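You operate a simulated robot arm through the tools that you are given. There is no shell and no other tool.

Carry out the task below with a simulated two-armed robot. There is one attempt and no reset: what you move stays moved.

Task
Wipe up the spill on the top of the feed bench with the green towel and put it back.

Only the result counts: the job must be done as asked and must still hold three seconds after the hand-in. Knocking over, shifting, dropping, spilling or breaking anything else fails it. Flat cloth is picked up by pressing the open fingertips on it (5 to 10 N) and closing them slowly along it; thin cloth reads only 2 to 8 mm in the jaws.

Robot
Two 7-joint arms with three-finger grippers on one trunk, on a base that moves. Base frame: it is fixed to the floor where the robot stands at the start and does not move with it; the origin is under the middle of the robot, x ahead of it, y to its left, z up. Units: mm, degrees, N and s.
The left shoulder is at the start at [50, 154, 979], the right one opposite. With the tool pointing down near the work surface each hand reaches from about 100 to 620 mm from the robot's upright axis, wherever it stands, measured 20 degrees to its own side. Places, roughly: green towel [250, 4000, 1000]. Payload 2.69 kg a hand.
The TCP of each hand is the grasp point between the finger pads, 29 mm short of the fingertips. In the tool frame z runs along the fingers and y along their closing line. The gripper opens to 120 mm; its body begins 78 mm behind the TCP.
Orientation is that of the tool frame in the base frame, as [roll, pitch, yaw] about the fixed x, y, z axes, in that order (R = Rz(yaw) Ry(pitch) Rx(roll)). With the fingers straight down and closing along the base's y, the tool's x points along the base's -x, its y along +y and its z along -z.

Tools
- The arms move only by the tool apply_moves. It takes "left_commands", "right_commands" or both (then of equal length, played together; a hand with none holds still); each is a list that holds one entry, the list of rows, each a list of 6 numbers: the shift along the tool's x, y, z in units of 25 mm (1.0 is 25 mm), then the turn, a rotation vector about the tool's x, y, z in units of 6 degrees (1.0 is 6 degrees). In form: [[[x, y, z, rx, ry, rz], ...]]. A call has 1 to 20 rows; each row shifts and turns the commanded pose from where the row before left it, along the tool's axes as they then stand. "left_fingers" and "right_fingers" are, for a hand that has rows, the finger opening in mm, from 0 to 120, set as the call begins (left out, the last holds). A call with a number of a shift or a turn outside -1 to 1 is refused whole. A row lasts 0.2 s, in which the tool goes at most 50 mm and 8.6 degrees; a call with a longer step from one row to the next is refused whole, and so is a gripper value outside its range. Where a pose cannot be reached the arm comes as near as it can. A force on the tool above 40 N (or 10 N above the force at the start of the call, whichever is more), or a blocked arm, ends the call early, and 0.2 s more pass. Each finger travels about 136.2 mm/s and halts on what it meets, pressing with about 38 N; the grip force reading is that of the motor and also rises with nothing between the fingers. The clock runs only during rows and for 0.2 s after the last one: add rows that do not move to give the fingers time. It gives the time, the measured TCP pose, the force on the tool (base axes), the opening and the grip force at its end, in the units of the frame above (readings bear some noise), with the torque about the TCP (base axes, N m) and any sound that the robot's microphone picked up.
- Cameras (640 x 400 px; columns grow to the right, rows downward): "scene" is now at [171.5, -5.9, 1148.1]; the picture's right is [-0.09, -1.00, 0.00], its down [-0.37, 0.04, -0.93] and it looks along [0.93, -0.09, -0.37] (base axes); focal length 214 px, centre (320, 200). "left" rides on the left gripper at [63, 0, -104] in its tool frame; the picture's right is [0.00, 1.00, 0.00], its down [-0.83, 0.00, -0.56] and it looks along [-0.56, 0.00, 0.83] (tool axes); focal length 275 px, centre (320, 200). "right" rides on the right gripper at [63, 0, -104] in its tool frame; the picture's right is [0.00, 1.00, 0.00], its down [-0.83, 0.00, -0.56] and it looks along [-0.56, 0.00, 0.83] (tool axes); focal length 275 px, centre (320, 200). There is no depth. A picture from a camera that has moved, and an enlarged one, comes with that camera's place and axes in the base frame and with its lens.
- grab_frame(camera): a new picture of that camera. It takes no simulated time.
- raise_lower(by): moves the trunk up (or, below 0, down) by that many mm; the arms and the scene camera ride with it, the base frame stays. It gives what a move gives, with no picture.
- drive_base(legs): drives the robot by 1 to 6 legs, each [ahead, left, turn to the left] in mm, mm and degrees, along the robot's own axes; the way and the turn of a leg run together, so that a leg with both is an arc; at most 1500 mm and 180 degrees a leg. The arms and the cameras ride along, it lands a little off, and it stops where it bumps. It gives what a move gives.
- aim_head(pan, tilt): turns the head with the scene camera to pan (to the left, within 80 degrees either way) and tilt (down, from -29 to 69), counted from straight ahead of the robot (the tilt from the chest, where the trunk bows). It gives what a move gives.
- zoom(camera, box): a new picture of the part [left, top, right, bottom] of that camera's present view, enlarged. It takes no simulated time.
- job_done(): hands the job in; it is judged then, once.

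Places have to be worked out from the pictures, the camera data and where the tool is seen. Open the grippers and draw the arms clear of the work before you hand the job in, unless the task says otherwise.

The tools are called by a JSON object that holds its "name" and its "arguments". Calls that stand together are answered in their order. apply_moves: Moves the arms, as the interface text tells. Its arguments: {"type":"object","properties":{"left_commands":{"type":"array"},"left_fingers":{"type":"number"},"right_commands":{"type":"array"},"right_fingers":{"type":"number"}},"required":[]} The other tools are called the same way: raise_lower (by) moves the trunk up or down; drive_base (legs) drives the base; aim_head (pan, tilt) turns the head that bears the scene camera; grab_frame (camera) takes a picture; zoom (camera, box) takes an enlarged picture of a part of a camera's view; job_done () hands the job in.

At the start:

```text
t: 0.0
left_position: [366.7, 173.9, 1034.9]
left_ee_rot: [180.0, 0.1, 180.0]
left_force: [0.4, -0.9, 0.6]
left_ft_torque: [0.01, 0.0, 0.0]
left_grip_width: 120.0
left_gripper_force: 0.0
right_position: [311.8, -145.9, 1082.0]
right_ee_rot: [180.0, -0.1, 180.0]
right_force: [0.0, -0.6, 0.3]
right_ft_torque: [-0.02, 0.01, -0.01]
right_grip_width: 119.9
right_gripper_force: 0.1
trunk travel left (down, up): [-350.0, 88.0]
robot x, y, heading: [2.9, 0.4, -0.1]
head pan, tilt (commanded): [-5.4, 21.6]
```

scene: 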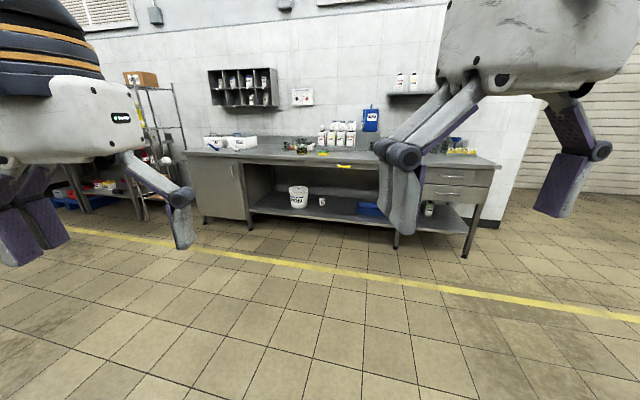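
right: 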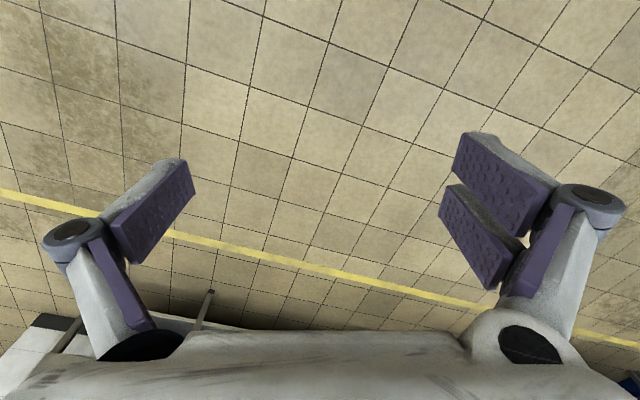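
left: 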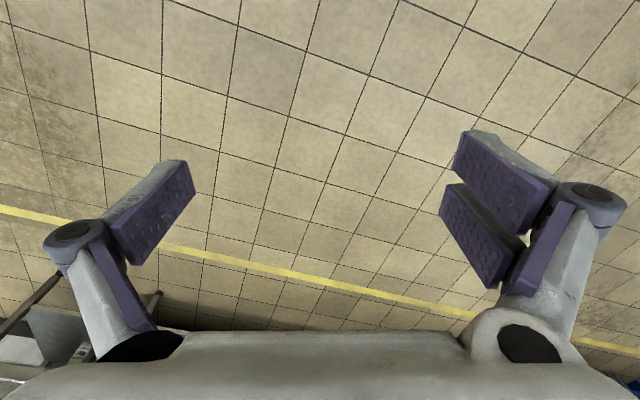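

The scene shows a bench several metres ahead with jars and a shelf on the wall; the towel is said to be far to the left. I'll look left first.

{"name": "aim_head", "arguments": {"pan": 80, "tilt": 15}}

{"name": "grab_frame", "arguments": {"camera": "scene"}}

```text
t: 1.6
left_position: [365.9, 173.2, 1035.1]
left_ee_rot: [-180.0, 0.0, 180.0]
left_force: [-0.5, 0.3, -0.7]
left_ft_torque: [-0.02, 0.01, 0.01]
left_grip_width: 120.0
left_gripper_force: 0.0
right_position: [310.3, -146.1, 1082.1]
right_ee_rot: [180.0, 0.0, 180.0]
right_force: [0.0, 0.8, 0.8]
right_ft_torque: [-0.01, 0.04, 0.0]
right_grip_width: 119.9
right_gripper_force: 0.0
trunk travel left (down, up): [-350.0, 88.0]
robot x, y, heading: [-1.0, 0.0, 0.0]
head pan, tilt (commanded): [80.0, 15.0]
```

```text
taken
camera scene: at [95.3, 94.9, 1158.9], right [0.98, -0.17, 0.0], down [-0.05, -0.25, -0.97], along [0.17, 0.95, -0.26], focal length 214 px, centre (320, 200)
```

scene: 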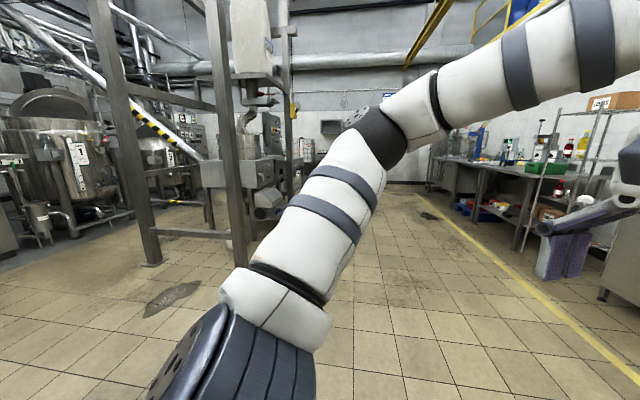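

The towel place projects near pixel (291,153). I'll zoom into that area and the bench at the right.

{"name": "zoom", "arguments": {"camera": "scene", "box": [200, 80, 360, 220]}}

{"name": "zoom", "arguments": {"camera": "scene", "box": [400, 80, 640, 230]}}

```text
2.86 times, centred on (280, 150) of scene
camera zoom: at [95.3, 94.9, 1158.9], right [0.98, -0.17, 0.0], down [-0.05, -0.25, -0.97], along [0.17, 0.95, -0.26], focal length 613 px, centre (434, 343)
```

zoom: 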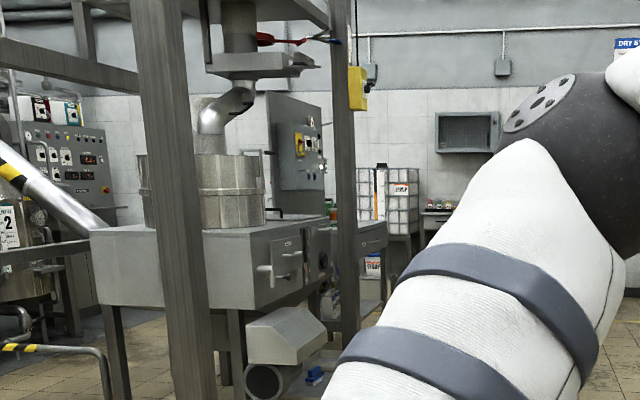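

```text
2.67 times, centred on (520, 155) of scene
camera zoom: at [95.3, 94.9, 1158.9], right [0.98, -0.17, 0.0], down [-0.05, -0.25, -0.97], along [0.17, 0.95, -0.26], focal length 572 px, centre (-213, 320)
```

zoom: 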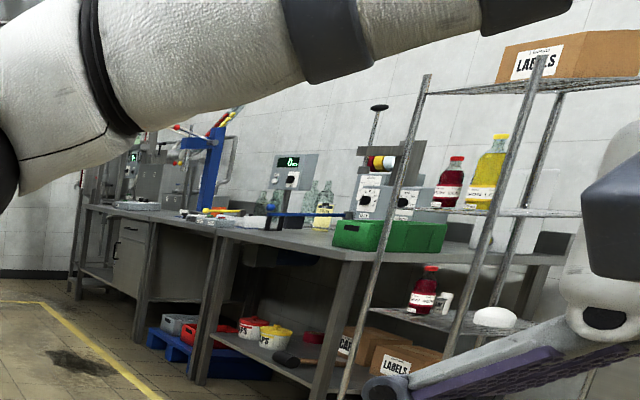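

The towel spot lies past the frame posts, near a small bench beside the feed machine. The room is turned about -13°, so I'll turn left 76° and look straight down the aisle.

{"name": "drive_base", "arguments": {"legs": [[0, 0, 76]]}}

{"name": "aim_head", "arguments": {"pan": 0, "tilt": 15}}

{"name": "grab_frame", "arguments": {"camera": "scene"}}

```text
t: 5.2
left_position: [-64.9, 401.2, 1034.2]
left_ee_rot: [179.9, 0.0, -106.1]
left_force: [-0.3, 0.2, -0.4]
left_ft_torque: [0.01, -0.01, 0.03]
left_grip_width: 120.0
left_gripper_force: 0.0
right_position: [227.3, 258.3, 1082.9]
right_ee_rot: [-179.9, 0.0, -106.1]
right_force: [-0.2, 0.6, -0.4]
right_ft_torque: [-0.02, 0.02, 0.02]
right_grip_width: 119.9
right_gripper_force: 0.0
trunk travel left (down, up): [-350.0, 88.0]
robot x, y, heading: [1.9, 0.6, 73.8]
head pan, tilt (commanded): [80.0, 15.0]
```

```text
t: 6.7
left_position: [-65.2, 401.3, 1035.9]
left_ee_rot: [-179.9, 0.0, -106.2]
left_force: [-0.3, 0.1, 0.6]
left_ft_torque: [0.02, 0.01, 0.01]
left_grip_width: 119.8
left_gripper_force: 0.0
right_position: [226.7, 259.7, 1081.3]
right_ee_rot: [-180.0, 0.0, -106.1]
right_force: [-0.1, 1.1, 0.1]
right_ft_torque: [-0.02, -0.01, -0.01]
right_grip_width: 119.9
right_gripper_force: 0.0
trunk travel left (down, up): [-350.0, 88.0]
robot x, y, heading: [-1.1, -0.5, 74.1]
head pan, tilt (commanded): [0.0, 15.0]
```

```text
taken
camera scene: at [49.3, 166.6, 1158.9], right [0.96, -0.28, 0.0], down [-0.07, -0.25, -0.97], along [0.27, 0.93, -0.26], focal length 214 px, centre (320, 200)
```

scene: 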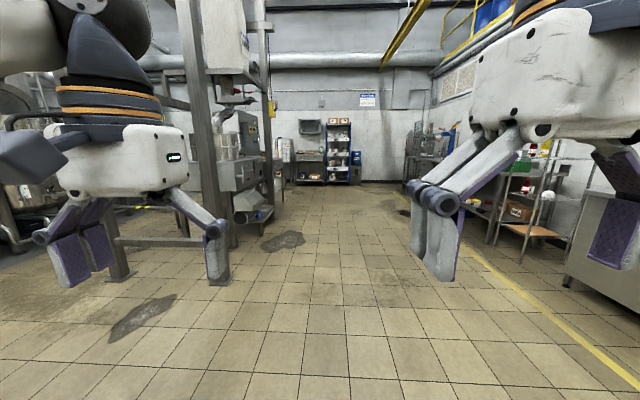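

The aisle ahead is clear. I'll drive 1500 mm ahead and look again toward the towel area.

{"name": "drive_base", "arguments": {"legs": [[1500, 0, 0]]}}

{"name": "aim_head", "arguments": {"pan": 15, "tilt": 15}}

{"name": "grab_frame", "arguments": {"camera": "scene"}}

```text
t: 14.2
left_position: [372.6, 1855.1, 1034.7]
left_ee_rot: [-180.0, 0.0, -106.9]
left_force: [0.5, -0.7, -0.4]
left_ft_torque: [0.0, 0.02, -0.03]
left_grip_width: 119.9
left_gripper_force: 0.0
right_position: [662.1, 1708.3, 1082.0]
right_ee_rot: [-179.9, 0.0, -107.0]
right_force: [0.2, 0.3, 0.9]
right_ft_torque: [0.01, -0.03, 0.02]
right_grip_width: 120.1
right_gripper_force: 0.0
trunk travel left (down, up): [-350.0, 88.0]
robot x, y, heading: [433.2, 1453.8, 73.2]
head pan, tilt (commanded): [0.0, 15.0]
```

```text
t: 15.0
left_position: [371.5, 1854.6, 1034.9]
left_ee_rot: [180.0, 0.0, -106.8]
left_force: [0.1, 0.4, -0.6]
left_ft_torque: [0.01, 0.0, 0.02]
left_grip_width: 120.1
left_gripper_force: 0.1
right_position: [661.5, 1708.6, 1081.6]
right_ee_rot: [179.9, -0.1, -106.9]
right_force: [0.7, 0.3, -0.1]
right_ft_torque: [0.0, -0.02, -0.04]
right_grip_width: 120.4
right_gripper_force: 0.1
trunk travel left (down, up): [-350.0, 88.0]
robot x, y, heading: [430.5, 1455.8, 73.2]
head pan, tilt (commanded): [15.0, 15.0]
```

```text
taken
camera scene: at [458.8, 1623.3, 1158.9], right [1.0, -0.03, 0.0], down [-0.01, -0.26, -0.97], along [0.03, 0.97, -0.26], focal length 214 px, centre (320, 200)
```

scene: 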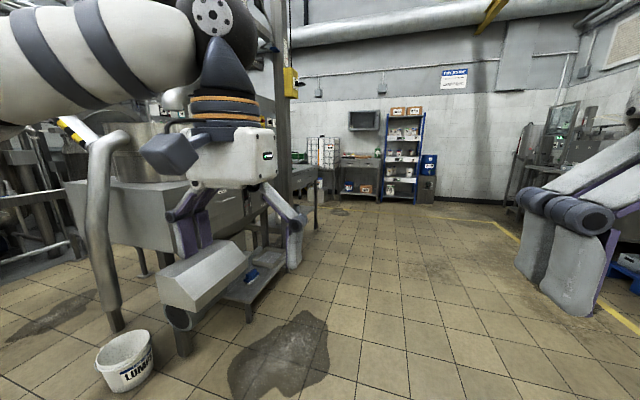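

Something green shows near (299,157), matching the towel estimate. Zooming.

{"name": "zoom", "arguments": {"camera": "scene", "box": [260, 110, 420, 220]}}

{"name": "zoom", "arguments": {"camera": "scene", "box": [0, 100, 340, 320]}}

```text
3.64 times, centred on (340, 165) of scene
camera zoom: at [458.8, 1623.3, 1158.9], right [1.0, -0.03, 0.0], down [-0.01, -0.26, -0.97], along [0.03, 0.97, -0.26], focal length 780 px, centre (247, 327)
```

zoom: 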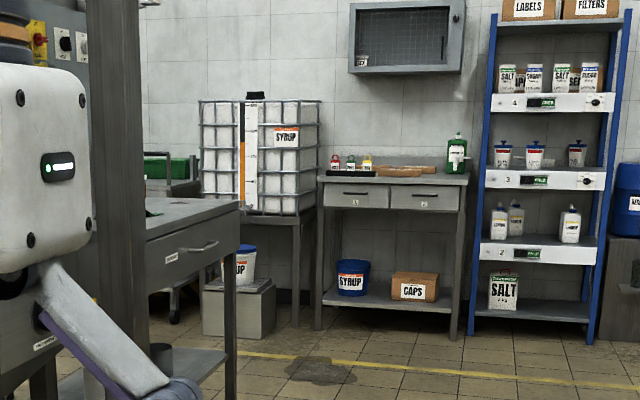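

```text
1.82 times, centred on (170, 210) of scene
camera zoom: at [458.8, 1623.3, 1158.9], right [1.0, -0.03, 0.0], down [-0.01, -0.26, -0.97], along [0.03, 0.97, -0.26], focal length 390 px, centre (593, 182)
```

zoom: 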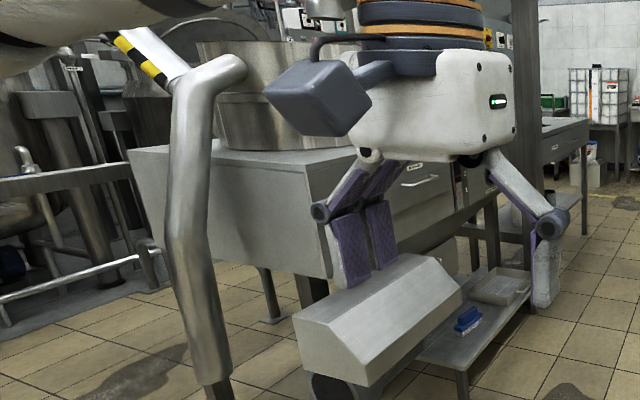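

The feed bench is the drawer table just past the post, with a green bit beside the post. I'll drive on 1500 mm ahead along the aisle, clear of the stool, and look left.

{"name": "drive_base", "arguments": {"legs": [[1500, -100, 0]]}}

{"name": "aim_head", "arguments": {"pan": 50, "tilt": 20}}

{"name": "grab_frame", "arguments": {"camera": "scene"}}

```text
refused: leg 1 is longer than a leg can be; nothing moved
```

```text
t: 16.0
left_position: [372.8, 1855.2, 1035.0]
left_ee_rot: [-180.0, 0.0, -106.9]
left_force: [-0.2, -0.4, 0.8]
left_ft_torque: [-0.01, -0.01, -0.02]
left_grip_width: 119.9
left_gripper_force: 0.1
right_position: [660.9, 1707.8, 1081.5]
right_ee_rot: [180.0, -0.1, -106.9]
right_force: [-0.4, -0.1, -0.3]
right_ft_torque: [-0.01, -0.01, 0.0]
right_grip_width: 119.8
right_gripper_force: 0.2
trunk travel left (down, up): [-350.0, 88.0]
robot x, y, heading: [432.2, 1457.9, 73.4]
head pan, tilt (commanded): [50.0, 20.0]
```

```text
taken
camera scene: at [404.9, 1608.1, 1150.7], right [0.84, 0.54, 0.0], down [0.19, -0.29, -0.94], along [-0.51, 0.79, -0.34], focal length 214 px, centre (320, 200)
```

scene: 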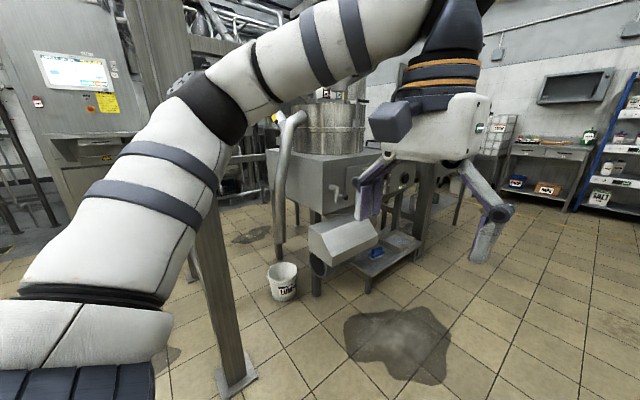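

The leg was just over the limit; I'll drive 1450 ahead and 150 right in one leg, then look.

{"name": "drive_base", "arguments": {"legs": [[1450, -150, 0]]}}

{"name": "grab_frame", "arguments": {"camera": "scene"}}

```text
t: 23.2
left_position: [935.4, 3189.9, 1033.9]
left_ee_rot: [-179.9, 0.0, -107.0]
left_force: [-0.4, -0.7, -0.1]
left_ft_torque: [-0.04, 0.01, 0.0]
left_grip_width: 119.7
left_gripper_force: 0.1
right_position: [1223.6, 3043.8, 1081.0]
right_ee_rot: [-179.9, 0.0, -107.1]
right_force: [0.9, 0.2, -0.4]
right_ft_torque: [-0.03, 0.02, 0.0]
right_grip_width: 120.3
right_gripper_force: 0.1
trunk travel left (down, up): [-350.0, 88.0]
robot x, y, heading: [993.2, 2791.2, 73.1]
head pan, tilt (commanded): [50.0, 20.0]
```

```text
taken
camera scene: at [968.0, 2943.4, 1150.7], right [0.84, 0.55, 0.0], down [0.19, -0.29, -0.94], along [-0.51, 0.79, -0.34], focal length 214 px, centre (320, 200)
```

scene: 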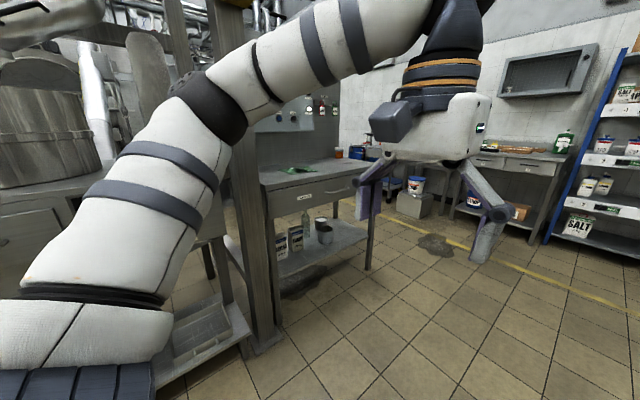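

{"name": "zoom", "arguments": {"camera": "scene", "box": [230, 80, 420, 220]}}

```text
2.86 times, centred on (325, 150) of scene
camera zoom: at [968.0, 2943.4, 1150.7], right [0.84, 0.55, 0.0], down [0.19, -0.29, -0.94], along [-0.51, 0.79, -0.34], focal length 613 px, centre (306, 343)
```

zoom: 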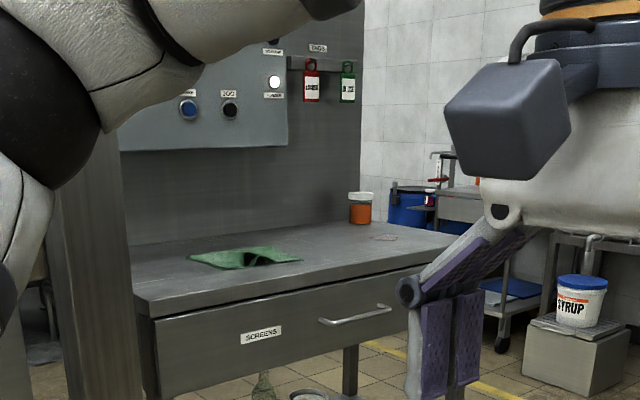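

I see the feed bench: towel crumpled near the left end (~[200,3900]), an orange jar at the back right (~[170,4450]), and a pale spill patch (~[320,4280]). I'll drive on ahead and then turn to face the bench.

{"name": "drive_base", "arguments": {"legs": [[1250, 0, 0], [0, 0, 93]]}}

{"name": "aim_head", "arguments": {"pan": 0, "tilt": 25}}

{"name": "grab_frame", "arguments": {"camera": "scene"}}

```text
t: 33.4
left_position: [957.2, 3930.6, 1035.7]
left_ee_rot: [179.9, 0.0, -16.8]
left_force: [0.7, -0.4, 0.7]
left_ft_torque: [0.0, 0.0, -0.02]
left_grip_width: 120.3
left_gripper_force: 0.0
right_position: [1103.6, 4220.4, 1082.1]
right_ee_rot: [-180.0, 0.1, -16.6]
right_force: [0.0, 0.0, -0.5]
right_ft_torque: [0.01, 0.01, -0.03]
right_grip_width: 120.1
right_gripper_force: 0.1
trunk travel left (down, up): [-350.0, 88.0]
robot x, y, heading: [1359.9, 3989.5, 163.4]
head pan, tilt (commanded): [50.0, 20.0]
```

```text
t: 34.5
left_position: [957.0, 3931.0, 1034.7]
left_ee_rot: [-180.0, 0.0, -16.6]
left_force: [0.5, -0.8, -0.4]
left_ft_torque: [0.01, 0.01, 0.0]
left_grip_width: 120.2
left_gripper_force: 0.0
right_position: [1102.4, 4220.1, 1081.8]
right_ee_rot: [180.0, 0.0, -16.7]
right_force: [0.1, 0.7, 0.8]
right_ft_torque: [0.03, 0.04, 0.0]
right_grip_width: 119.6
right_gripper_force: 0.1
trunk travel left (down, up): [-350.0, 88.0]
robot x, y, heading: [1356.5, 3990.2, 163.5]
head pan, tilt (commanded): [0.0, 25.0]
```

```text
taken
camera scene: at [1199.4, 4042.9, 1142.7], right [0.29, 0.96, 0.0], down [0.4, -0.12, -0.91], along [-0.87, 0.26, -0.42], focal length 214 px, centre (320, 200)
```

scene: 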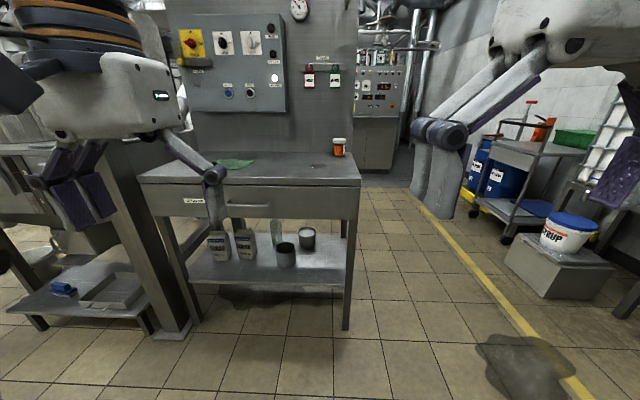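

The bench is straight ahead. I'll zoom on its top to see towel, jar and spill.

{"name": "zoom", "arguments": {"camera": "scene", "box": [130, 120, 380, 220]}}

{"name": "zoom", "arguments": {"camera": "scene", "box": [200, 140, 370, 200]}}

```text
2.56 times, centred on (255, 170) of scene
camera zoom: at [1199.4, 4042.9, 1142.7], right [0.29, 0.96, 0.0], down [0.4, -0.12, -0.91], along [-0.87, 0.26, -0.42], focal length 549 px, centre (486, 277)
```

zoom: 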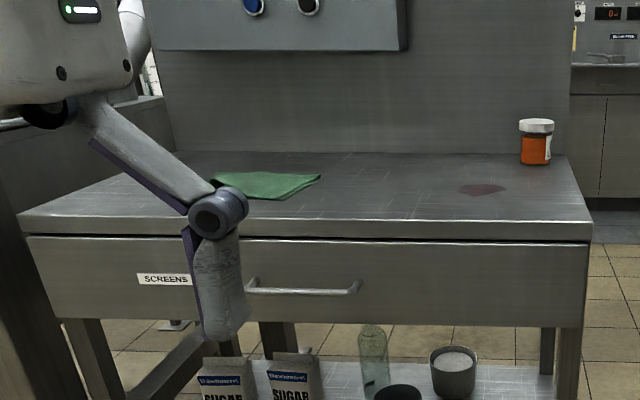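

```text
3.76 times, centred on (285, 170) of scene
camera zoom: at [1199.4, 4042.9, 1142.7], right [0.29, 0.96, 0.0], down [0.4, -0.12, -0.91], along [-0.87, 0.26, -0.42], focal length 807 px, centre (452, 313)
```

zoom: 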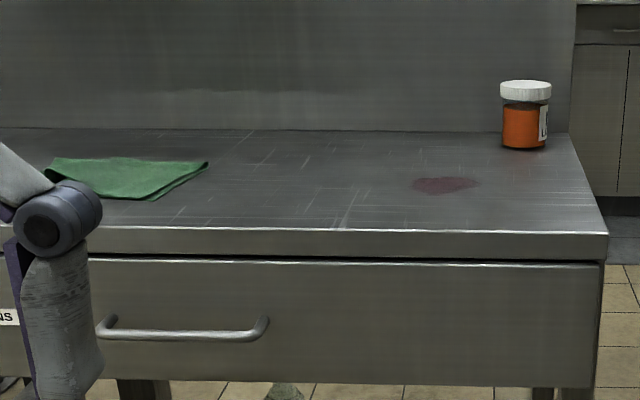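

The spill is a reddish patch at about 300 mm behind the front edge on the right; the towel lies flat toward the left. I'll look down to see the robot's own base footprint before approaching.

{"name": "aim_head", "arguments": {"pan": 0, "tilt": 65}}

{"name": "grab_frame", "arguments": {"camera": "scene"}}

{"name": "grab_frame", "arguments": {"camera": "left"}}

```text
t: 35.6
left_position: [957.1, 3930.4, 1035.8]
left_ee_rot: [180.0, 0.0, -16.7]
left_force: [-0.5, 0.5, -0.5]
left_ft_torque: [0.01, 0.01, 0.0]
left_grip_width: 120.0
left_gripper_force: 0.0
right_position: [1104.5, 4221.4, 1080.5]
right_ee_rot: [180.0, 0.0, -16.7]
right_force: [-0.9, -0.3, -1.6]
right_ft_torque: [0.03, 0.04, 0.01]
right_grip_width: 120.0
right_gripper_force: 0.0
trunk travel left (down, up): [-350.0, 88.0]
robot x, y, heading: [1359.0, 3990.5, 163.4]
head pan, tilt (commanded): [0.0, 65.0]
```

```text
taken
camera scene: at [1229.5, 4034.0, 1087.1], right [0.29, 0.96, 0.0], down [0.87, -0.26, -0.42], along [-0.41, 0.12, -0.91], focal length 214 px, centre (320, 200)
```

scene: 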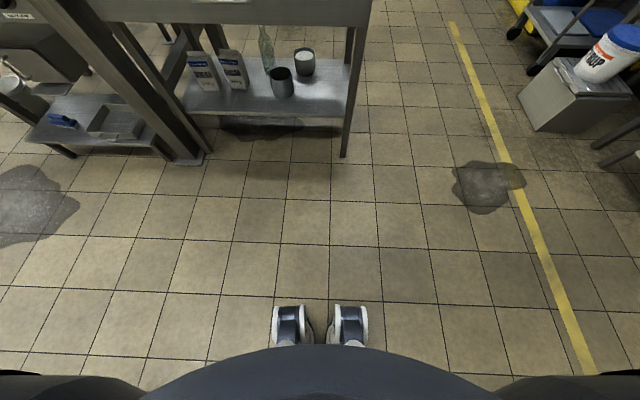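

```text
taken
camera left: at [1019.2, 3912.6, 1139.2], right [-0.29, -0.96, 0.0], down [-0.8, 0.24, 0.56], along [-0.53, 0.16, -0.83], focal length 275 px, centre (320, 200)
```

left: 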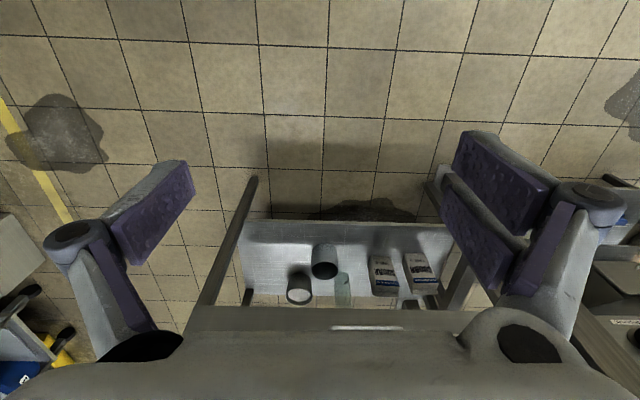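

The robot stands on narrow feet (toes only ~120 mm ahead of its axis), so it can get close to the bench. Front edge is ~940 mm ahead; towel ~440 mm left of me, spill straight ahead. I'll move ahead 500 and left 230, then check.

{"name": "drive_base", "arguments": {"legs": [[500, 230, 0]]}}

{"name": "aim_head", "arguments": {"pan": 0, "tilt": 40}}

{"name": "grab_frame", "arguments": {"camera": "scene"}}

{"name": "grab_frame", "arguments": {"camera": "left"}}

{"name": "grab_frame", "arguments": {"camera": "right"}}

```text
t: 38.8
left_position: [413.7, 3846.1, 1035.0]
left_ee_rot: [-180.0, 0.0, -16.3]
left_force: [-0.2, -0.7, 0.0]
left_ft_torque: [0.0, 0.01, 0.05]
left_grip_width: 120.2
left_gripper_force: 0.1
right_position: [557.2, 4139.3, 1080.8]
right_ee_rot: [-180.0, 0.0, -16.4]
right_force: [0.7, 0.4, -0.1]
right_ft_torque: [0.02, -0.01, 0.02]
right_grip_width: 119.9
right_gripper_force: 0.0
trunk travel left (down, up): [-350.0, 88.0]
robot x, y, heading: [812.6, 3911.8, 163.6]
head pan, tilt (commanded): [0.0, 65.0]
```

```text
t: 39.7
left_position: [414.0, 3847.1, 1035.9]
left_ee_rot: [-179.9, 0.0, -16.3]
left_force: [-0.5, 0.8, 0.7]
left_ft_torque: [0.01, 0.01, 0.01]
left_grip_width: 120.0
left_gripper_force: 0.0
right_position: [558.0, 4138.3, 1081.7]
right_ee_rot: [-179.9, 0.0, -16.4]
right_force: [0.0, -0.1, -1.2]
right_ft_torque: [-0.01, 0.03, 0.02]
right_grip_width: 119.9
right_gripper_force: 0.1
trunk travel left (down, up): [-350.0, 88.0]
robot x, y, heading: [811.6, 3907.7, 163.7]
head pan, tilt (commanded): [0.0, 40.0]
```

```text
taken
camera scene: at [661.9, 3959.2, 1119.3], right [0.28, 0.96, 0.0], down [0.62, -0.18, -0.77], along [-0.73, 0.22, -0.64], focal length 214 px, centre (320, 200)
```

scene: 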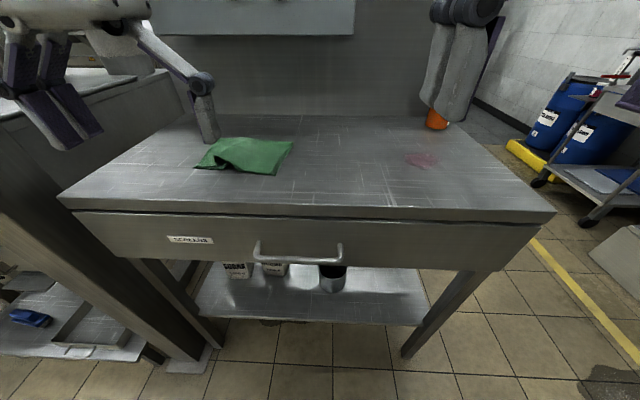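

```text
taken
camera left: at [475.6, 3829.8, 1139.2], right [-0.29, -0.96, 0.0], down [-0.8, 0.24, 0.56], along [-0.53, 0.16, -0.83], focal length 275 px, centre (320, 200)
```

left: 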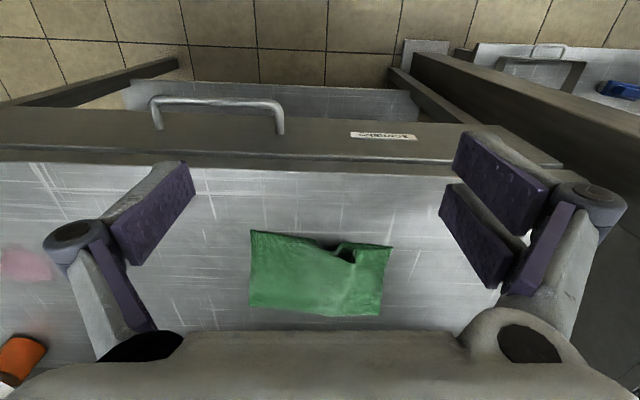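

```text
taken
camera right: at [617.7, 4120.3, 1186.5], right [-0.28, -0.96, 0.0], down [-0.8, 0.23, 0.56], along [-0.53, 0.15, -0.83], focal length 275 px, centre (320, 200)
```

right: 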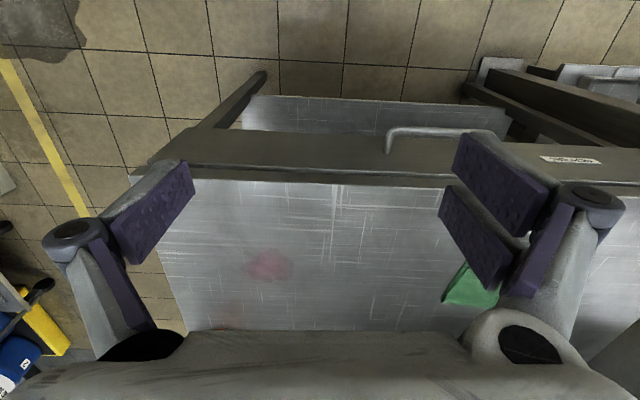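

Triangulating the front-right corner from two head views gives bench top z≈880. Towel corners come out near (290,3973), (215,3810), (72,3850), (149,4038), centre ≈(181,3918); spill centre ≈(321,4293). I'll move 150 mm closer and zoom to get details.

{"name": "drive_base", "arguments": {"legs": [[150, 20, -2]]}}

{"name": "grab_frame", "arguments": {"camera": "scene"}}

{"name": "grab_frame", "arguments": {"camera": "left"}}

{"name": "grab_frame", "arguments": {"camera": "right"}}

```text
t: 41.0
left_position: [266.9, 3887.7, 1034.6]
left_ee_rot: [180.0, 0.0, -18.6]
left_force: [0.2, -0.5, 0.9]
left_ft_torque: [-0.03, -0.01, 0.01]
left_grip_width: 120.0
left_gripper_force: 0.0
right_position: [422.5, 4172.9, 1083.0]
right_ee_rot: [-180.0, -0.1, -18.6]
right_force: [-0.8, 0.4, 0.2]
right_ft_torque: [-0.02, -0.03, 0.0]
right_grip_width: 120.3
right_gripper_force: 0.0
trunk travel left (down, up): [-350.0, 88.0]
robot x, y, heading: [670.4, 3934.5, 161.1]
head pan, tilt (commanded): [0.0, 40.0]
```

```text
taken
camera scene: at [518.3, 3989.8, 1119.2], right [0.32, 0.95, 0.0], down [0.61, -0.21, -0.77], along [-0.73, 0.24, -0.64], focal length 214 px, centre (320, 200)
```

scene: 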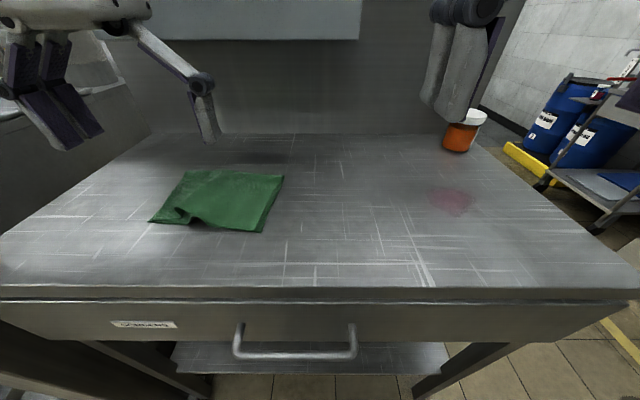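

```text
taken
camera left: at [327.0, 3867.9, 1139.0], right [-0.32, -0.95, 0.0], down [-0.79, 0.27, 0.56], along [-0.53, 0.18, -0.83], focal length 275 px, centre (320, 200)
```

left: 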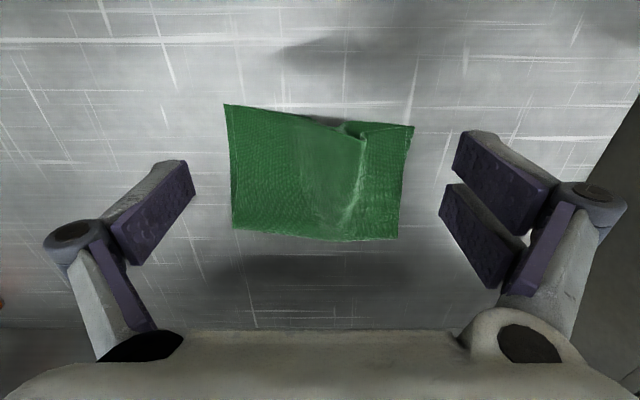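

```text
taken
camera right: at [480.7, 4152.5, 1186.4], right [-0.32, -0.95, 0.0], down [-0.79, 0.26, 0.56], along [-0.53, 0.18, -0.83], focal length 275 px, centre (320, 200)
```

right: 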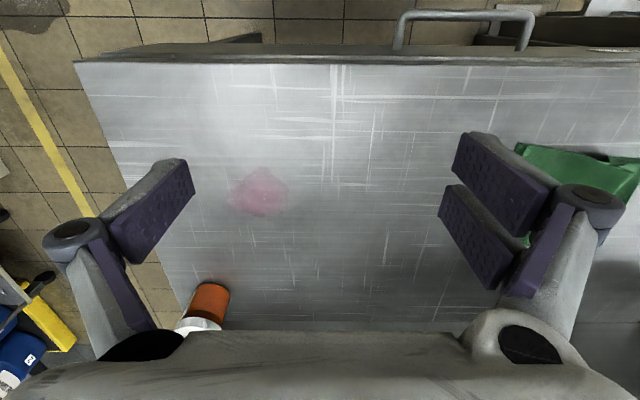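

Both views agree on the towel: centre ≈(183,3917), about 180×150 mm, bench top ≈880–882. I'll set the left fingers to 80 mm, move 89 mm forward over the towel's centre and lower to TCP z≈935 (tips ≈906).

{"name": "apply_moves", "arguments": {"left_commands": [[[-0.9, 0, 0, 0, 0, 0], [-0.9, 0, 0, 0, 0, 0], [-0.9, 0, 0, 0, 0, 0], [-0.85, 0, 0, 0, 0, 0], [0, 0, 0.8, 0, 0, 0], [0, 0, 0.8, 0, 0, 0], [0, 0, 0.8, 0, 0, 0], [0, 0, 0.8, 0, 0, 0], [0, 0, 0.8, 0, 0, 0], [0, 0, 0, 0, 0, 0]]], "left_fingers": 80}}

{"name": "grab_frame", "arguments": {"camera": "left"}}

{"name": "grab_frame", "arguments": {"camera": "scene"}}

```text
t: 43.2
left_position: [182.2, 3916.0, 936.4]
left_ee_rot: [-180.0, 0.1, -18.7]
left_force: [0.0, 0.4, 0.6]
left_ft_torque: [0.01, 0.0, 0.0]
left_grip_width: 80.1
left_gripper_force: 0.1
right_position: [422.1, 4173.5, 1080.8]
right_ee_rot: [-179.9, 0.0, -18.7]
right_force: [-0.3, -0.5, -0.1]
right_ft_torque: [-0.03, 0.02, 0.02]
right_grip_width: 119.9
right_gripper_force: 0.1
trunk travel left (down, up): [-350.0, 88.0]
robot x, y, heading: [671.1, 3935.6, 161.3]
head pan, tilt (commanded): [0.0, 40.0]
```

```text
taken
camera left: at [243.2, 3896.2, 1040.2], right [-0.32, -0.95, 0.0], down [-0.79, 0.27, 0.56], along [-0.53, 0.18, -0.83], focal length 275 px, centre (320, 200)
```

left: 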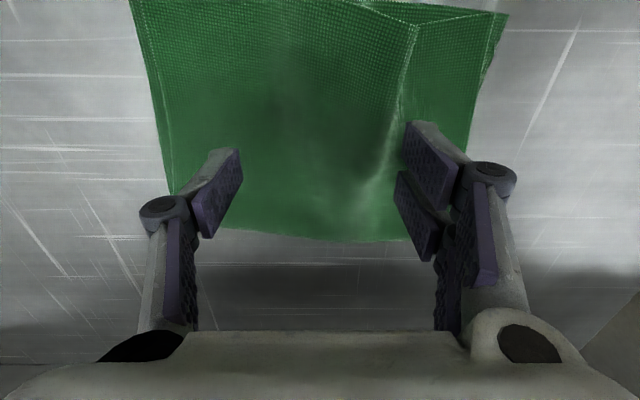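

```text
taken
camera scene: at [519.1, 3989.7, 1119.4], right [0.32, 0.95, 0.0], down [0.61, -0.21, -0.77], along [-0.73, 0.25, -0.64], focal length 214 px, centre (320, 200)
```

scene: 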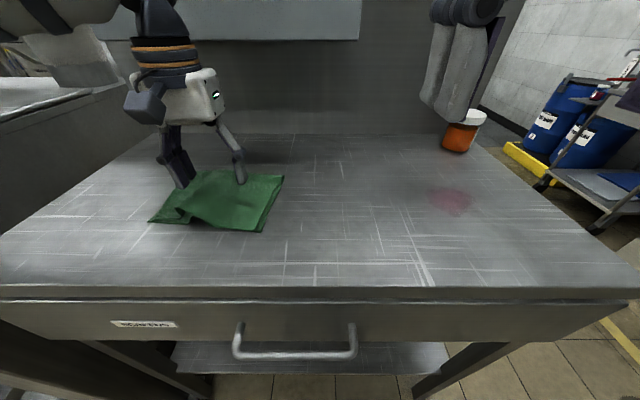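

The open fingers straddle the towel's middle. I'll lower 17 mm first and read the force.

{"name": "apply_moves", "arguments": {"left_commands": [[[0, 0, 0.35, 0, 0, 0], [0, 0, 0.35, 0, 0, 0], [0, 0, 0.1, 0, 0, 0], [0, 0, 0, 0, 0, 0]]]}}

```text
t: 44.2
left_position: [182.9, 3915.2, 913.3]
left_ee_rot: [-180.0, 0.0, -18.7]
left_force: [0.1, -0.8, 0.0]
left_ft_torque: [-0.03, 0.04, -0.01]
left_grip_width: 80.0
left_gripper_force: 0.1
right_position: [421.9, 4172.9, 1082.0]
right_ee_rot: [180.0, 0.0, -18.5]
right_force: [-0.5, -0.1, 0.6]
right_ft_torque: [0.0, -0.03, -0.03]
right_grip_width: 119.9
right_gripper_force: 0.1
trunk travel left (down, up): [-350.0, 88.0]
robot x, y, heading: [669.4, 3937.2, 161.4]
head pan, tilt (commanded): [0.0, 40.0]
```

No contact yet at TCP z≈914. Lowering in 2 mm steps.

{"name": "apply_moves", "arguments": {"left_commands": [[[0, 0, 0.1, 0, 0, 0], [0, 0, 0, 0, 0, 0]]]}}

{"name": "apply_moves", "arguments": {"left_commands": [[[0, 0, 0.08, 0, 0, 0], [0, 0, 0, 0, 0, 0]]]}}

```text
t: 44.8
left_position: [184.1, 3914.5, 911.9]
left_ee_rot: [180.0, 0.0, -18.6]
left_force: [0.9, -1.0, 0.1]
left_ft_torque: [0.02, 0.0, -0.01]
left_grip_width: 80.1
left_gripper_force: 0.1
right_position: [422.7, 4174.5, 1081.1]
right_ee_rot: [180.0, 0.0, -18.6]
right_force: [-0.3, -0.2, -0.2]
right_ft_torque: [0.0, -0.08, 0.0]
right_grip_width: 119.9
right_gripper_force: 0.1
trunk travel left (down, up): [-350.0, 88.0]
robot x, y, heading: [671.6, 3933.8, 160.9]
head pan, tilt (commanded): [0.0, 40.0]
```

```text
t: 45.4
left_position: [183.7, 3915.8, 910.9]
left_ee_rot: [180.0, 0.0, -18.5]
left_force: [0.7, -0.3, -0.1]
left_ft_torque: [0.05, 0.01, 0.01]
left_grip_width: 80.1
left_gripper_force: 0.1
right_position: [423.1, 4173.6, 1081.5]
right_ee_rot: [-180.0, 0.0, -18.7]
right_force: [-0.1, 0.1, 0.8]
right_ft_torque: [0.0, -0.01, 0.0]
right_grip_width: 119.9
right_gripper_force: 0.0
trunk travel left (down, up): [-350.0, 88.0]
robot x, y, heading: [667.1, 3933.3, 161.3]
head pan, tilt (commanded): [0.0, 40.0]
```

Still no contact at TCP z≈911. Continuing down in small steps.

{"name": "apply_moves", "arguments": {"left_commands": [[[0, 0, 0.08, 0, 0, 0], [0, 0, 0, 0, 0, 0]]]}}

{"name": "apply_moves", "arguments": {"left_commands": [[[0, 0, 0.06, 0, 0, 0], [0, 0, 0, 0, 0, 0]]]}}

```text
t: 46.0
left_position: [182.0, 3916.3, 909.4]
left_ee_rot: [180.0, -0.1, -18.7]
left_force: [0.4, 0.4, -1.6]
left_ft_torque: [-0.03, 0.02, 0.03]
left_grip_width: 80.1
left_gripper_force: 0.1
right_position: [422.3, 4173.5, 1081.8]
right_ee_rot: [180.0, 0.0, -18.7]
right_force: [0.7, -0.4, -0.1]
right_ft_torque: [0.0, -0.01, 0.0]
right_grip_width: 119.7
right_gripper_force: 0.0
trunk travel left (down, up): [-350.0, 88.0]
robot x, y, heading: [669.0, 3939.1, 161.3]
head pan, tilt (commanded): [0.0, 40.0]
```

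```text
t: 46.6
left_position: [181.8, 3915.9, 907.3]
left_ee_rot: [-180.0, -0.1, -18.7]
left_force: [0.2, 0.1, 0.7]
left_ft_torque: [0.0, 0.0, -0.01]
left_grip_width: 79.8
left_gripper_force: 0.1
right_position: [421.8, 4173.1, 1080.8]
right_ee_rot: [-179.9, 0.0, -18.6]
right_force: [0.2, 0.8, 0.1]
right_ft_torque: [-0.04, -0.03, -0.01]
right_grip_width: 120.2
right_gripper_force: 0.1
trunk travel left (down, up): [-350.0, 88.0]
robot x, y, heading: [671.8, 3935.3, 161.3]
head pan, tilt (commanded): [0.0, 40.0]
```

No force yet at z≈907.5. Continuing in 1.5 mm steps.

{"name": "apply_moves", "arguments": {"left_commands": [[[0, 0, 0.06, 0, 0, 0], [0, 0, 0, 0, 0, 0]]]}}

{"name": "apply_moves", "arguments": {"left_commands": [[[0, 0, 0.05, 0, 0, 0], [0, 0, 0, 0, 0, 0]]]}}

{"name": "zoom", "arguments": {"camera": "scene", "box": [110, 90, 310, 240]}}

```text
t: 47.2
left_position: [182.4, 3916.2, 905.9]
left_ee_rot: [-180.0, -0.1, -18.7]
left_force: [0.7, 0.7, 0.4]
left_ft_torque: [0.02, 0.02, -0.01]
left_grip_width: 80.5
left_gripper_force: 0.7
right_position: [423.4, 4172.7, 1081.7]
right_ee_rot: [180.0, 0.0, -18.5]
right_force: [-0.4, 0.3, -0.1]
right_ft_torque: [-0.02, -0.02, 0.02]
right_grip_width: 120.1
right_gripper_force: 0.0
trunk travel left (down, up): [-350.0, 88.0]
robot x, y, heading: [673.9, 3937.2, 161.5]
head pan, tilt (commanded): [0.0, 40.0]
```

```text
t: 47.8
left_position: [182.9, 3916.1, 905.0]
left_ee_rot: [179.9, 0.0, -18.7]
left_force: [-1.1, 1.8, 9.2]
left_ft_torque: [-0.13, 0.06, -0.02]
left_grip_width: 81.2
left_gripper_force: 0.4
right_position: [422.0, 4173.6, 1081.7]
right_ee_rot: [179.9, 0.1, -18.6]
right_force: [-0.4, 0.3, -0.2]
right_ft_torque: [-0.05, 0.01, 0.04]
right_grip_width: 119.9
right_gripper_force: 0.2
trunk travel left (down, up): [-350.0, 88.0]
robot x, y, heading: [671.5, 3934.2, 161.0]
head pan, tilt (commanded): [0.0, 40.0]
```

```text
2.67 times, centred on (210, 165) of scene
camera zoom: at [519.7, 3989.8, 1119.5], right [0.32, 0.95, 0.0], down [0.61, -0.21, -0.77], along [-0.73, 0.24, -0.64], focal length 572 px, centre (613, 293)
```

zoom: 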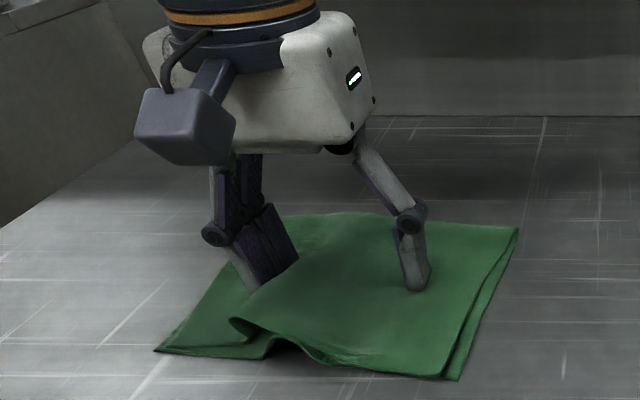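

Contact of 9 N at TCP z≈905; the towel is a folded double layer. Now I close slowly, 10 mm at a time, watching the force.

{"name": "apply_moves", "arguments": {"left_commands": [[[0, 0, 0, 0, 0, 0], [0, 0, 0, 0, 0, 0]]], "left_fingers": 72}}

{"name": "apply_moves", "arguments": {"left_commands": [[[0, 0, 0, 0, 0, 0], [0, 0, 0, 0, 0, 0]]], "left_fingers": 64}}

{"name": "zoom", "arguments": {"camera": "scene", "box": [110, 90, 310, 240]}}

```text
t: 48.4
left_position: [184.2, 3915.9, 904.3]
left_ee_rot: [-180.0, 0.0, -18.7]
left_force: [-1.1, 2.8, 14.4]
left_ft_torque: [-0.08, 0.09, 0.02]
left_grip_width: 75.6
left_gripper_force: 0.0
right_position: [424.9, 4172.7, 1082.7]
right_ee_rot: [179.9, 0.1, -18.6]
right_force: [0.9, -0.5, 0.5]
right_ft_torque: [0.03, -0.02, -0.03]
right_grip_width: 119.8
right_gripper_force: 0.1
trunk travel left (down, up): [-350.0, 88.0]
robot x, y, heading: [668.2, 3935.3, 161.6]
head pan, tilt (commanded): [0.0, 40.0]
```

```text
t: 49.0
left_position: [183.1, 3916.1, 904.3]
left_ee_rot: [-180.0, 0.0, -18.8]
left_force: [-0.1, -0.3, 8.6]
left_ft_torque: [-0.08, 0.05, 0.01]
left_grip_width: 67.6
left_gripper_force: 4.6
right_position: [423.5, 4172.5, 1081.6]
right_ee_rot: [-180.0, 0.0, -18.7]
right_force: [0.0, 0.3, 0.2]
right_ft_torque: [0.02, 0.0, 0.0]
right_grip_width: 120.4
right_gripper_force: 0.1
trunk travel left (down, up): [-350.0, 88.0]
robot x, y, heading: [670.8, 3933.9, 161.1]
head pan, tilt (commanded): [0.0, 40.0]
```

```text
2.67 times, centred on (210, 165) of scene
camera zoom: at [519.7, 3989.7, 1119.3], right [0.32, 0.95, 0.0], down [0.61, -0.21, -0.77], along [-0.73, 0.25, -0.64], focal length 572 px, centre (613, 293)
```

zoom: 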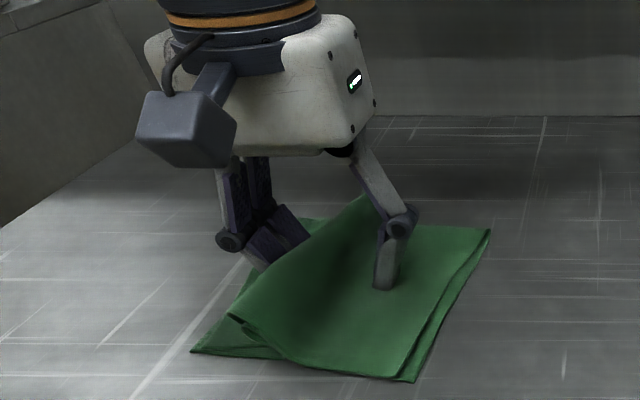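

The towel is buckling up between the fingers with ~9 N press. Continuing to close slowly.

{"name": "apply_moves", "arguments": {"left_commands": [[[0, 0, 0, 0, 0, 0], [0, 0, 0, 0, 0, 0]]], "left_fingers": 55}}

{"name": "apply_moves", "arguments": {"left_commands": [[[0, 0, 0, 0, 0, 0], [0, 0, 0, 0, 0, 0]]], "left_fingers": 46}}

{"name": "zoom", "arguments": {"camera": "scene", "box": [110, 90, 310, 240]}}

```text
t: 49.6
left_position: [183.6, 3915.0, 905.0]
left_ee_rot: [179.9, 0.1, -18.7]
left_force: [-0.2, -0.5, 13.3]
left_ft_torque: [-0.1, 0.05, 0.01]
left_grip_width: 53.3
left_gripper_force: 7.4
right_position: [421.4, 4173.6, 1081.7]
right_ee_rot: [179.9, 0.0, -18.6]
right_force: [0.4, -0.3, 0.1]
right_ft_torque: [0.0, -0.04, -0.01]
right_grip_width: 120.0
right_gripper_force: 0.1
trunk travel left (down, up): [-350.0, 88.0]
robot x, y, heading: [669.2, 3934.8, 161.4]
head pan, tilt (commanded): [0.0, 40.0]
```

```text
t: 50.2
left_position: [182.4, 3915.0, 904.4]
left_ee_rot: [180.0, 0.0, -18.7]
left_force: [0.2, -0.9, 11.6]
left_ft_torque: [-0.05, 0.04, 0.01]
left_grip_width: 44.2
left_gripper_force: 6.9
right_position: [422.9, 4173.2, 1082.4]
right_ee_rot: [180.0, 0.0, -18.6]
right_force: [1.0, -0.2, 0.6]
right_ft_torque: [0.0, 0.0, 0.01]
right_grip_width: 120.0
right_gripper_force: 0.1
trunk travel left (down, up): [-350.0, 88.0]
robot x, y, heading: [666.8, 3931.3, 161.6]
head pan, tilt (commanded): [0.0, 40.0]
```

```text
2.67 times, centred on (210, 165) of scene
camera zoom: at [519.7, 3989.7, 1119.4], right [0.32, 0.95, 0.0], down [0.61, -0.21, -0.77], along [-0.73, 0.24, -0.64], focal length 572 px, centre (613, 293)
```

zoom: 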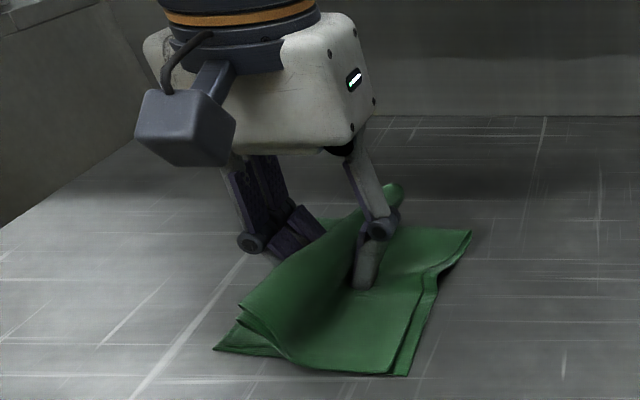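

Fold is forming well. Continue closing.

{"name": "apply_moves", "arguments": {"left_commands": [[[0, 0, -0.01, 0, 0, 0], [0, 0, 0, 0, 0, 0]]], "left_fingers": 36}}

{"name": "apply_moves", "arguments": {"left_commands": [[[0, 0, 0, 0, 0, 0], [0, 0, 0, 0, 0, 0]]], "left_fingers": 26}}

{"name": "apply_moves", "arguments": {"left_commands": [[[0, 0, 0, 0, 0, 0], [0, 0, 0, 0, 0, 0]]], "left_fingers": 16}}

{"name": "zoom", "arguments": {"camera": "scene", "box": [110, 90, 310, 240]}}

```text
t: 50.8
left_position: [185.0, 3916.6, 905.0]
left_ee_rot: [-179.8, 0.2, -18.6]
left_force: [-0.2, 1.4, 17.2]
left_ft_torque: [-0.04, 0.07, -0.03]
left_grip_width: 38.6
left_gripper_force: 0.0
right_position: [423.8, 4172.7, 1081.8]
right_ee_rot: [180.0, 0.1, -18.5]
right_force: [0.9, 0.1, -0.3]
right_ft_torque: [-0.02, 0.04, 0.02]
right_grip_width: 120.0
right_gripper_force: 0.1
trunk travel left (down, up): [-350.0, 88.0]
robot x, y, heading: [668.6, 3936.3, 161.3]
head pan, tilt (commanded): [0.0, 40.0]
```

```text
t: 51.5
left_position: [184.7, 3917.1, 907.4]
left_ee_rot: [-179.8, 0.5, -18.7]
left_force: [2.7, 0.1, 16.5]
left_ft_torque: [-0.05, -0.11, 0.01]
left_grip_width: 31.4
left_gripper_force: 0.0
right_position: [423.6, 4172.3, 1082.7]
right_ee_rot: [180.0, 0.1, -18.6]
right_force: [0.2, 1.0, 0.1]
right_ft_torque: [-0.02, 0.0, 0.01]
right_grip_width: 120.0
right_gripper_force: 0.1
trunk travel left (down, up): [-350.0, 88.0]
robot x, y, heading: [672.1, 3935.9, 161.4]
head pan, tilt (commanded): [0.0, 40.0]
stopped in row 2 (left hand): the force on the tool passed its limit at 43 N (the readings are from after the stop); the commanded pose is now the measured one
```

```text
t: 52.1
left_position: [183.6, 3916.7, 906.8]
left_ee_rot: [-179.9, 0.5, -18.6]
left_force: [-1.3, -1.4, 35.0]
left_ft_torque: [-0.09, 0.0, 0.01]
left_grip_width: 16.5
left_gripper_force: 5.8
right_position: [424.2, 4173.3, 1082.5]
right_ee_rot: [-180.0, 0.2, -18.5]
right_force: [-0.6, 0.2, 0.0]
right_ft_torque: [0.04, 0.0, 0.02]
right_grip_width: 119.8
right_gripper_force: 0.0
trunk travel left (down, up): [-350.0, 88.0]
robot x, y, heading: [669.3, 3935.8, 161.5]
head pan, tilt (commanded): [0.0, 40.0]
```

```text
2.67 times, centred on (210, 165) of scene
camera zoom: at [520.8, 3989.7, 1119.8], right [0.32, 0.95, 0.0], down [0.61, -0.21, -0.77], along [-0.73, 0.24, -0.64], focal length 572 px, centre (613, 293)
```

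zoom: 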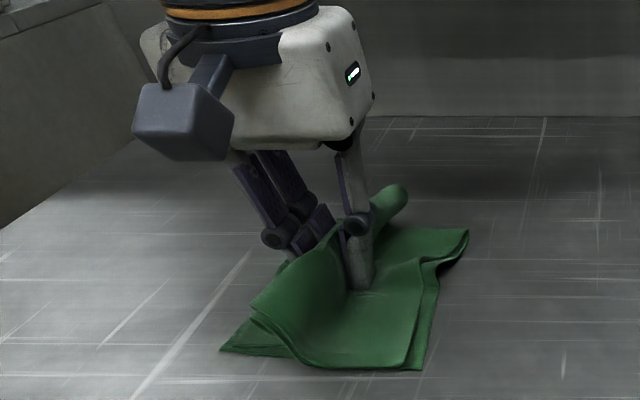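

Closing lengthens the fingers, so pressing rose to 35 N. I'll ease up ~1.5 mm, then keep closing.

{"name": "apply_moves", "arguments": {"left_commands": [[[0, 0, -0.06, 0, 0, 0], [0, 0, 0, 0, 0, 0]]]}}

{"name": "apply_moves", "arguments": {"left_commands": [[[0, 0, -0.02, 0, 0, 0], [0, 0, 0, 0, 0, 0]]], "left_fingers": 10}}

```text
t: 52.7
left_position: [185.0, 3916.0, 908.0]
left_ee_rot: [-179.9, 0.4, -18.7]
left_force: [-4.3, 3.8, 32.6]
left_ft_torque: [0.15, 0.07, 0.01]
left_grip_width: 17.1
left_gripper_force: 0.0
right_position: [424.0, 4173.0, 1082.2]
right_ee_rot: [-180.0, 0.0, -18.5]
right_force: [0.6, 0.3, 0.3]
right_ft_torque: [0.0, 0.03, -0.02]
right_grip_width: 120.2
right_gripper_force: 0.0
trunk travel left (down, up): [-350.0, 88.0]
robot x, y, heading: [670.1, 3935.0, 161.4]
head pan, tilt (commanded): [0.0, 40.0]
```

```text
t: 53.3
left_position: [183.7, 3915.6, 909.0]
left_ee_rot: [-180.0, 0.1, -18.6]
left_force: [-1.6, 3.0, 24.3]
left_ft_torque: [0.14, 0.04, 0.01]
left_grip_width: 7.3
left_gripper_force: 0.1
right_position: [424.3, 4173.3, 1081.5]
right_ee_rot: [180.0, 0.1, -18.5]
right_force: [-0.4, 0.3, 0.4]
right_ft_torque: [0.01, 0.01, -0.01]
right_grip_width: 120.2
right_gripper_force: 0.1
trunk travel left (down, up): [-350.0, 88.0]
robot x, y, heading: [671.1, 3935.3, 161.2]
head pan, tilt (commanded): [0.0, 40.0]
```

Opening is now 7 mm with 24 N press. Ease up another 1.5 mm and close fully on the cloth.

{"name": "apply_moves", "arguments": {"left_commands": [[[0, 0, -0.06, 0, 0, 0], [0, 0, 0, 0, 0, 0], [0, 0, 0, 0, 0, 0]]], "left_fingers": 0}}

{"name": "zoom", "arguments": {"camera": "scene", "box": [110, 90, 310, 240]}}

{"name": "grab_frame", "arguments": {"camera": "left"}}

```text
t: 54.1
left_position: [183.1, 3915.3, 909.0]
left_ee_rot: [-180.0, 0.1, -18.7]
left_force: [-0.2, -0.4, 3.8]
left_ft_torque: [0.34, -0.16, -0.05]
left_grip_width: 2.8
left_gripper_force: 33.1
right_position: [422.8, 4172.6, 1081.7]
right_ee_rot: [179.9, 0.0, -18.6]
right_force: [0.6, -0.3, 0.0]
right_ft_torque: [0.0, 0.0, -0.02]
right_grip_width: 119.9
right_gripper_force: 0.1
trunk travel left (down, up): [-350.0, 88.0]
robot x, y, heading: [670.5, 3937.7, 161.3]
head pan, tilt (commanded): [0.0, 40.0]
```

```text
2.67 times, centred on (210, 165) of scene
camera zoom: at [519.0, 3989.6, 1119.2], right [0.32, 0.95, 0.0], down [0.61, -0.21, -0.77], along [-0.73, 0.24, -0.64], focal length 572 px, centre (613, 293)
```

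zoom: 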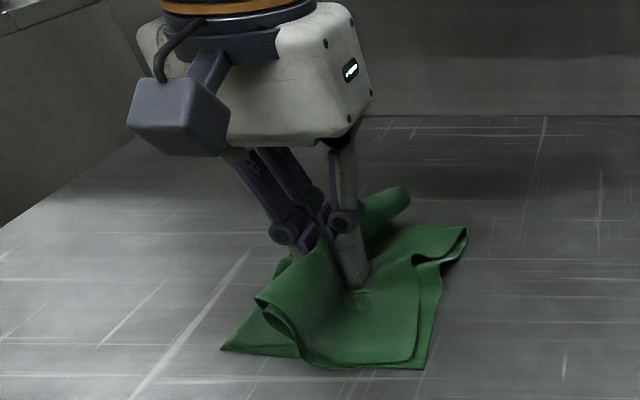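

```text
taken
camera left: at [243.7, 3895.3, 1013.1], right [-0.32, -0.95, 0.0], down [-0.79, 0.27, 0.56], along [-0.53, 0.18, -0.83], focal length 275 px, centre (320, 200)
```

left: 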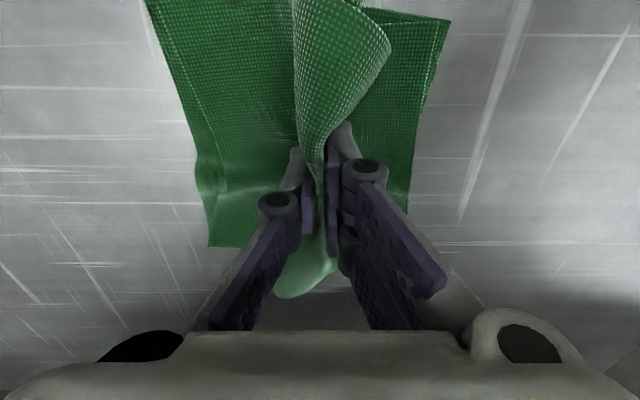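

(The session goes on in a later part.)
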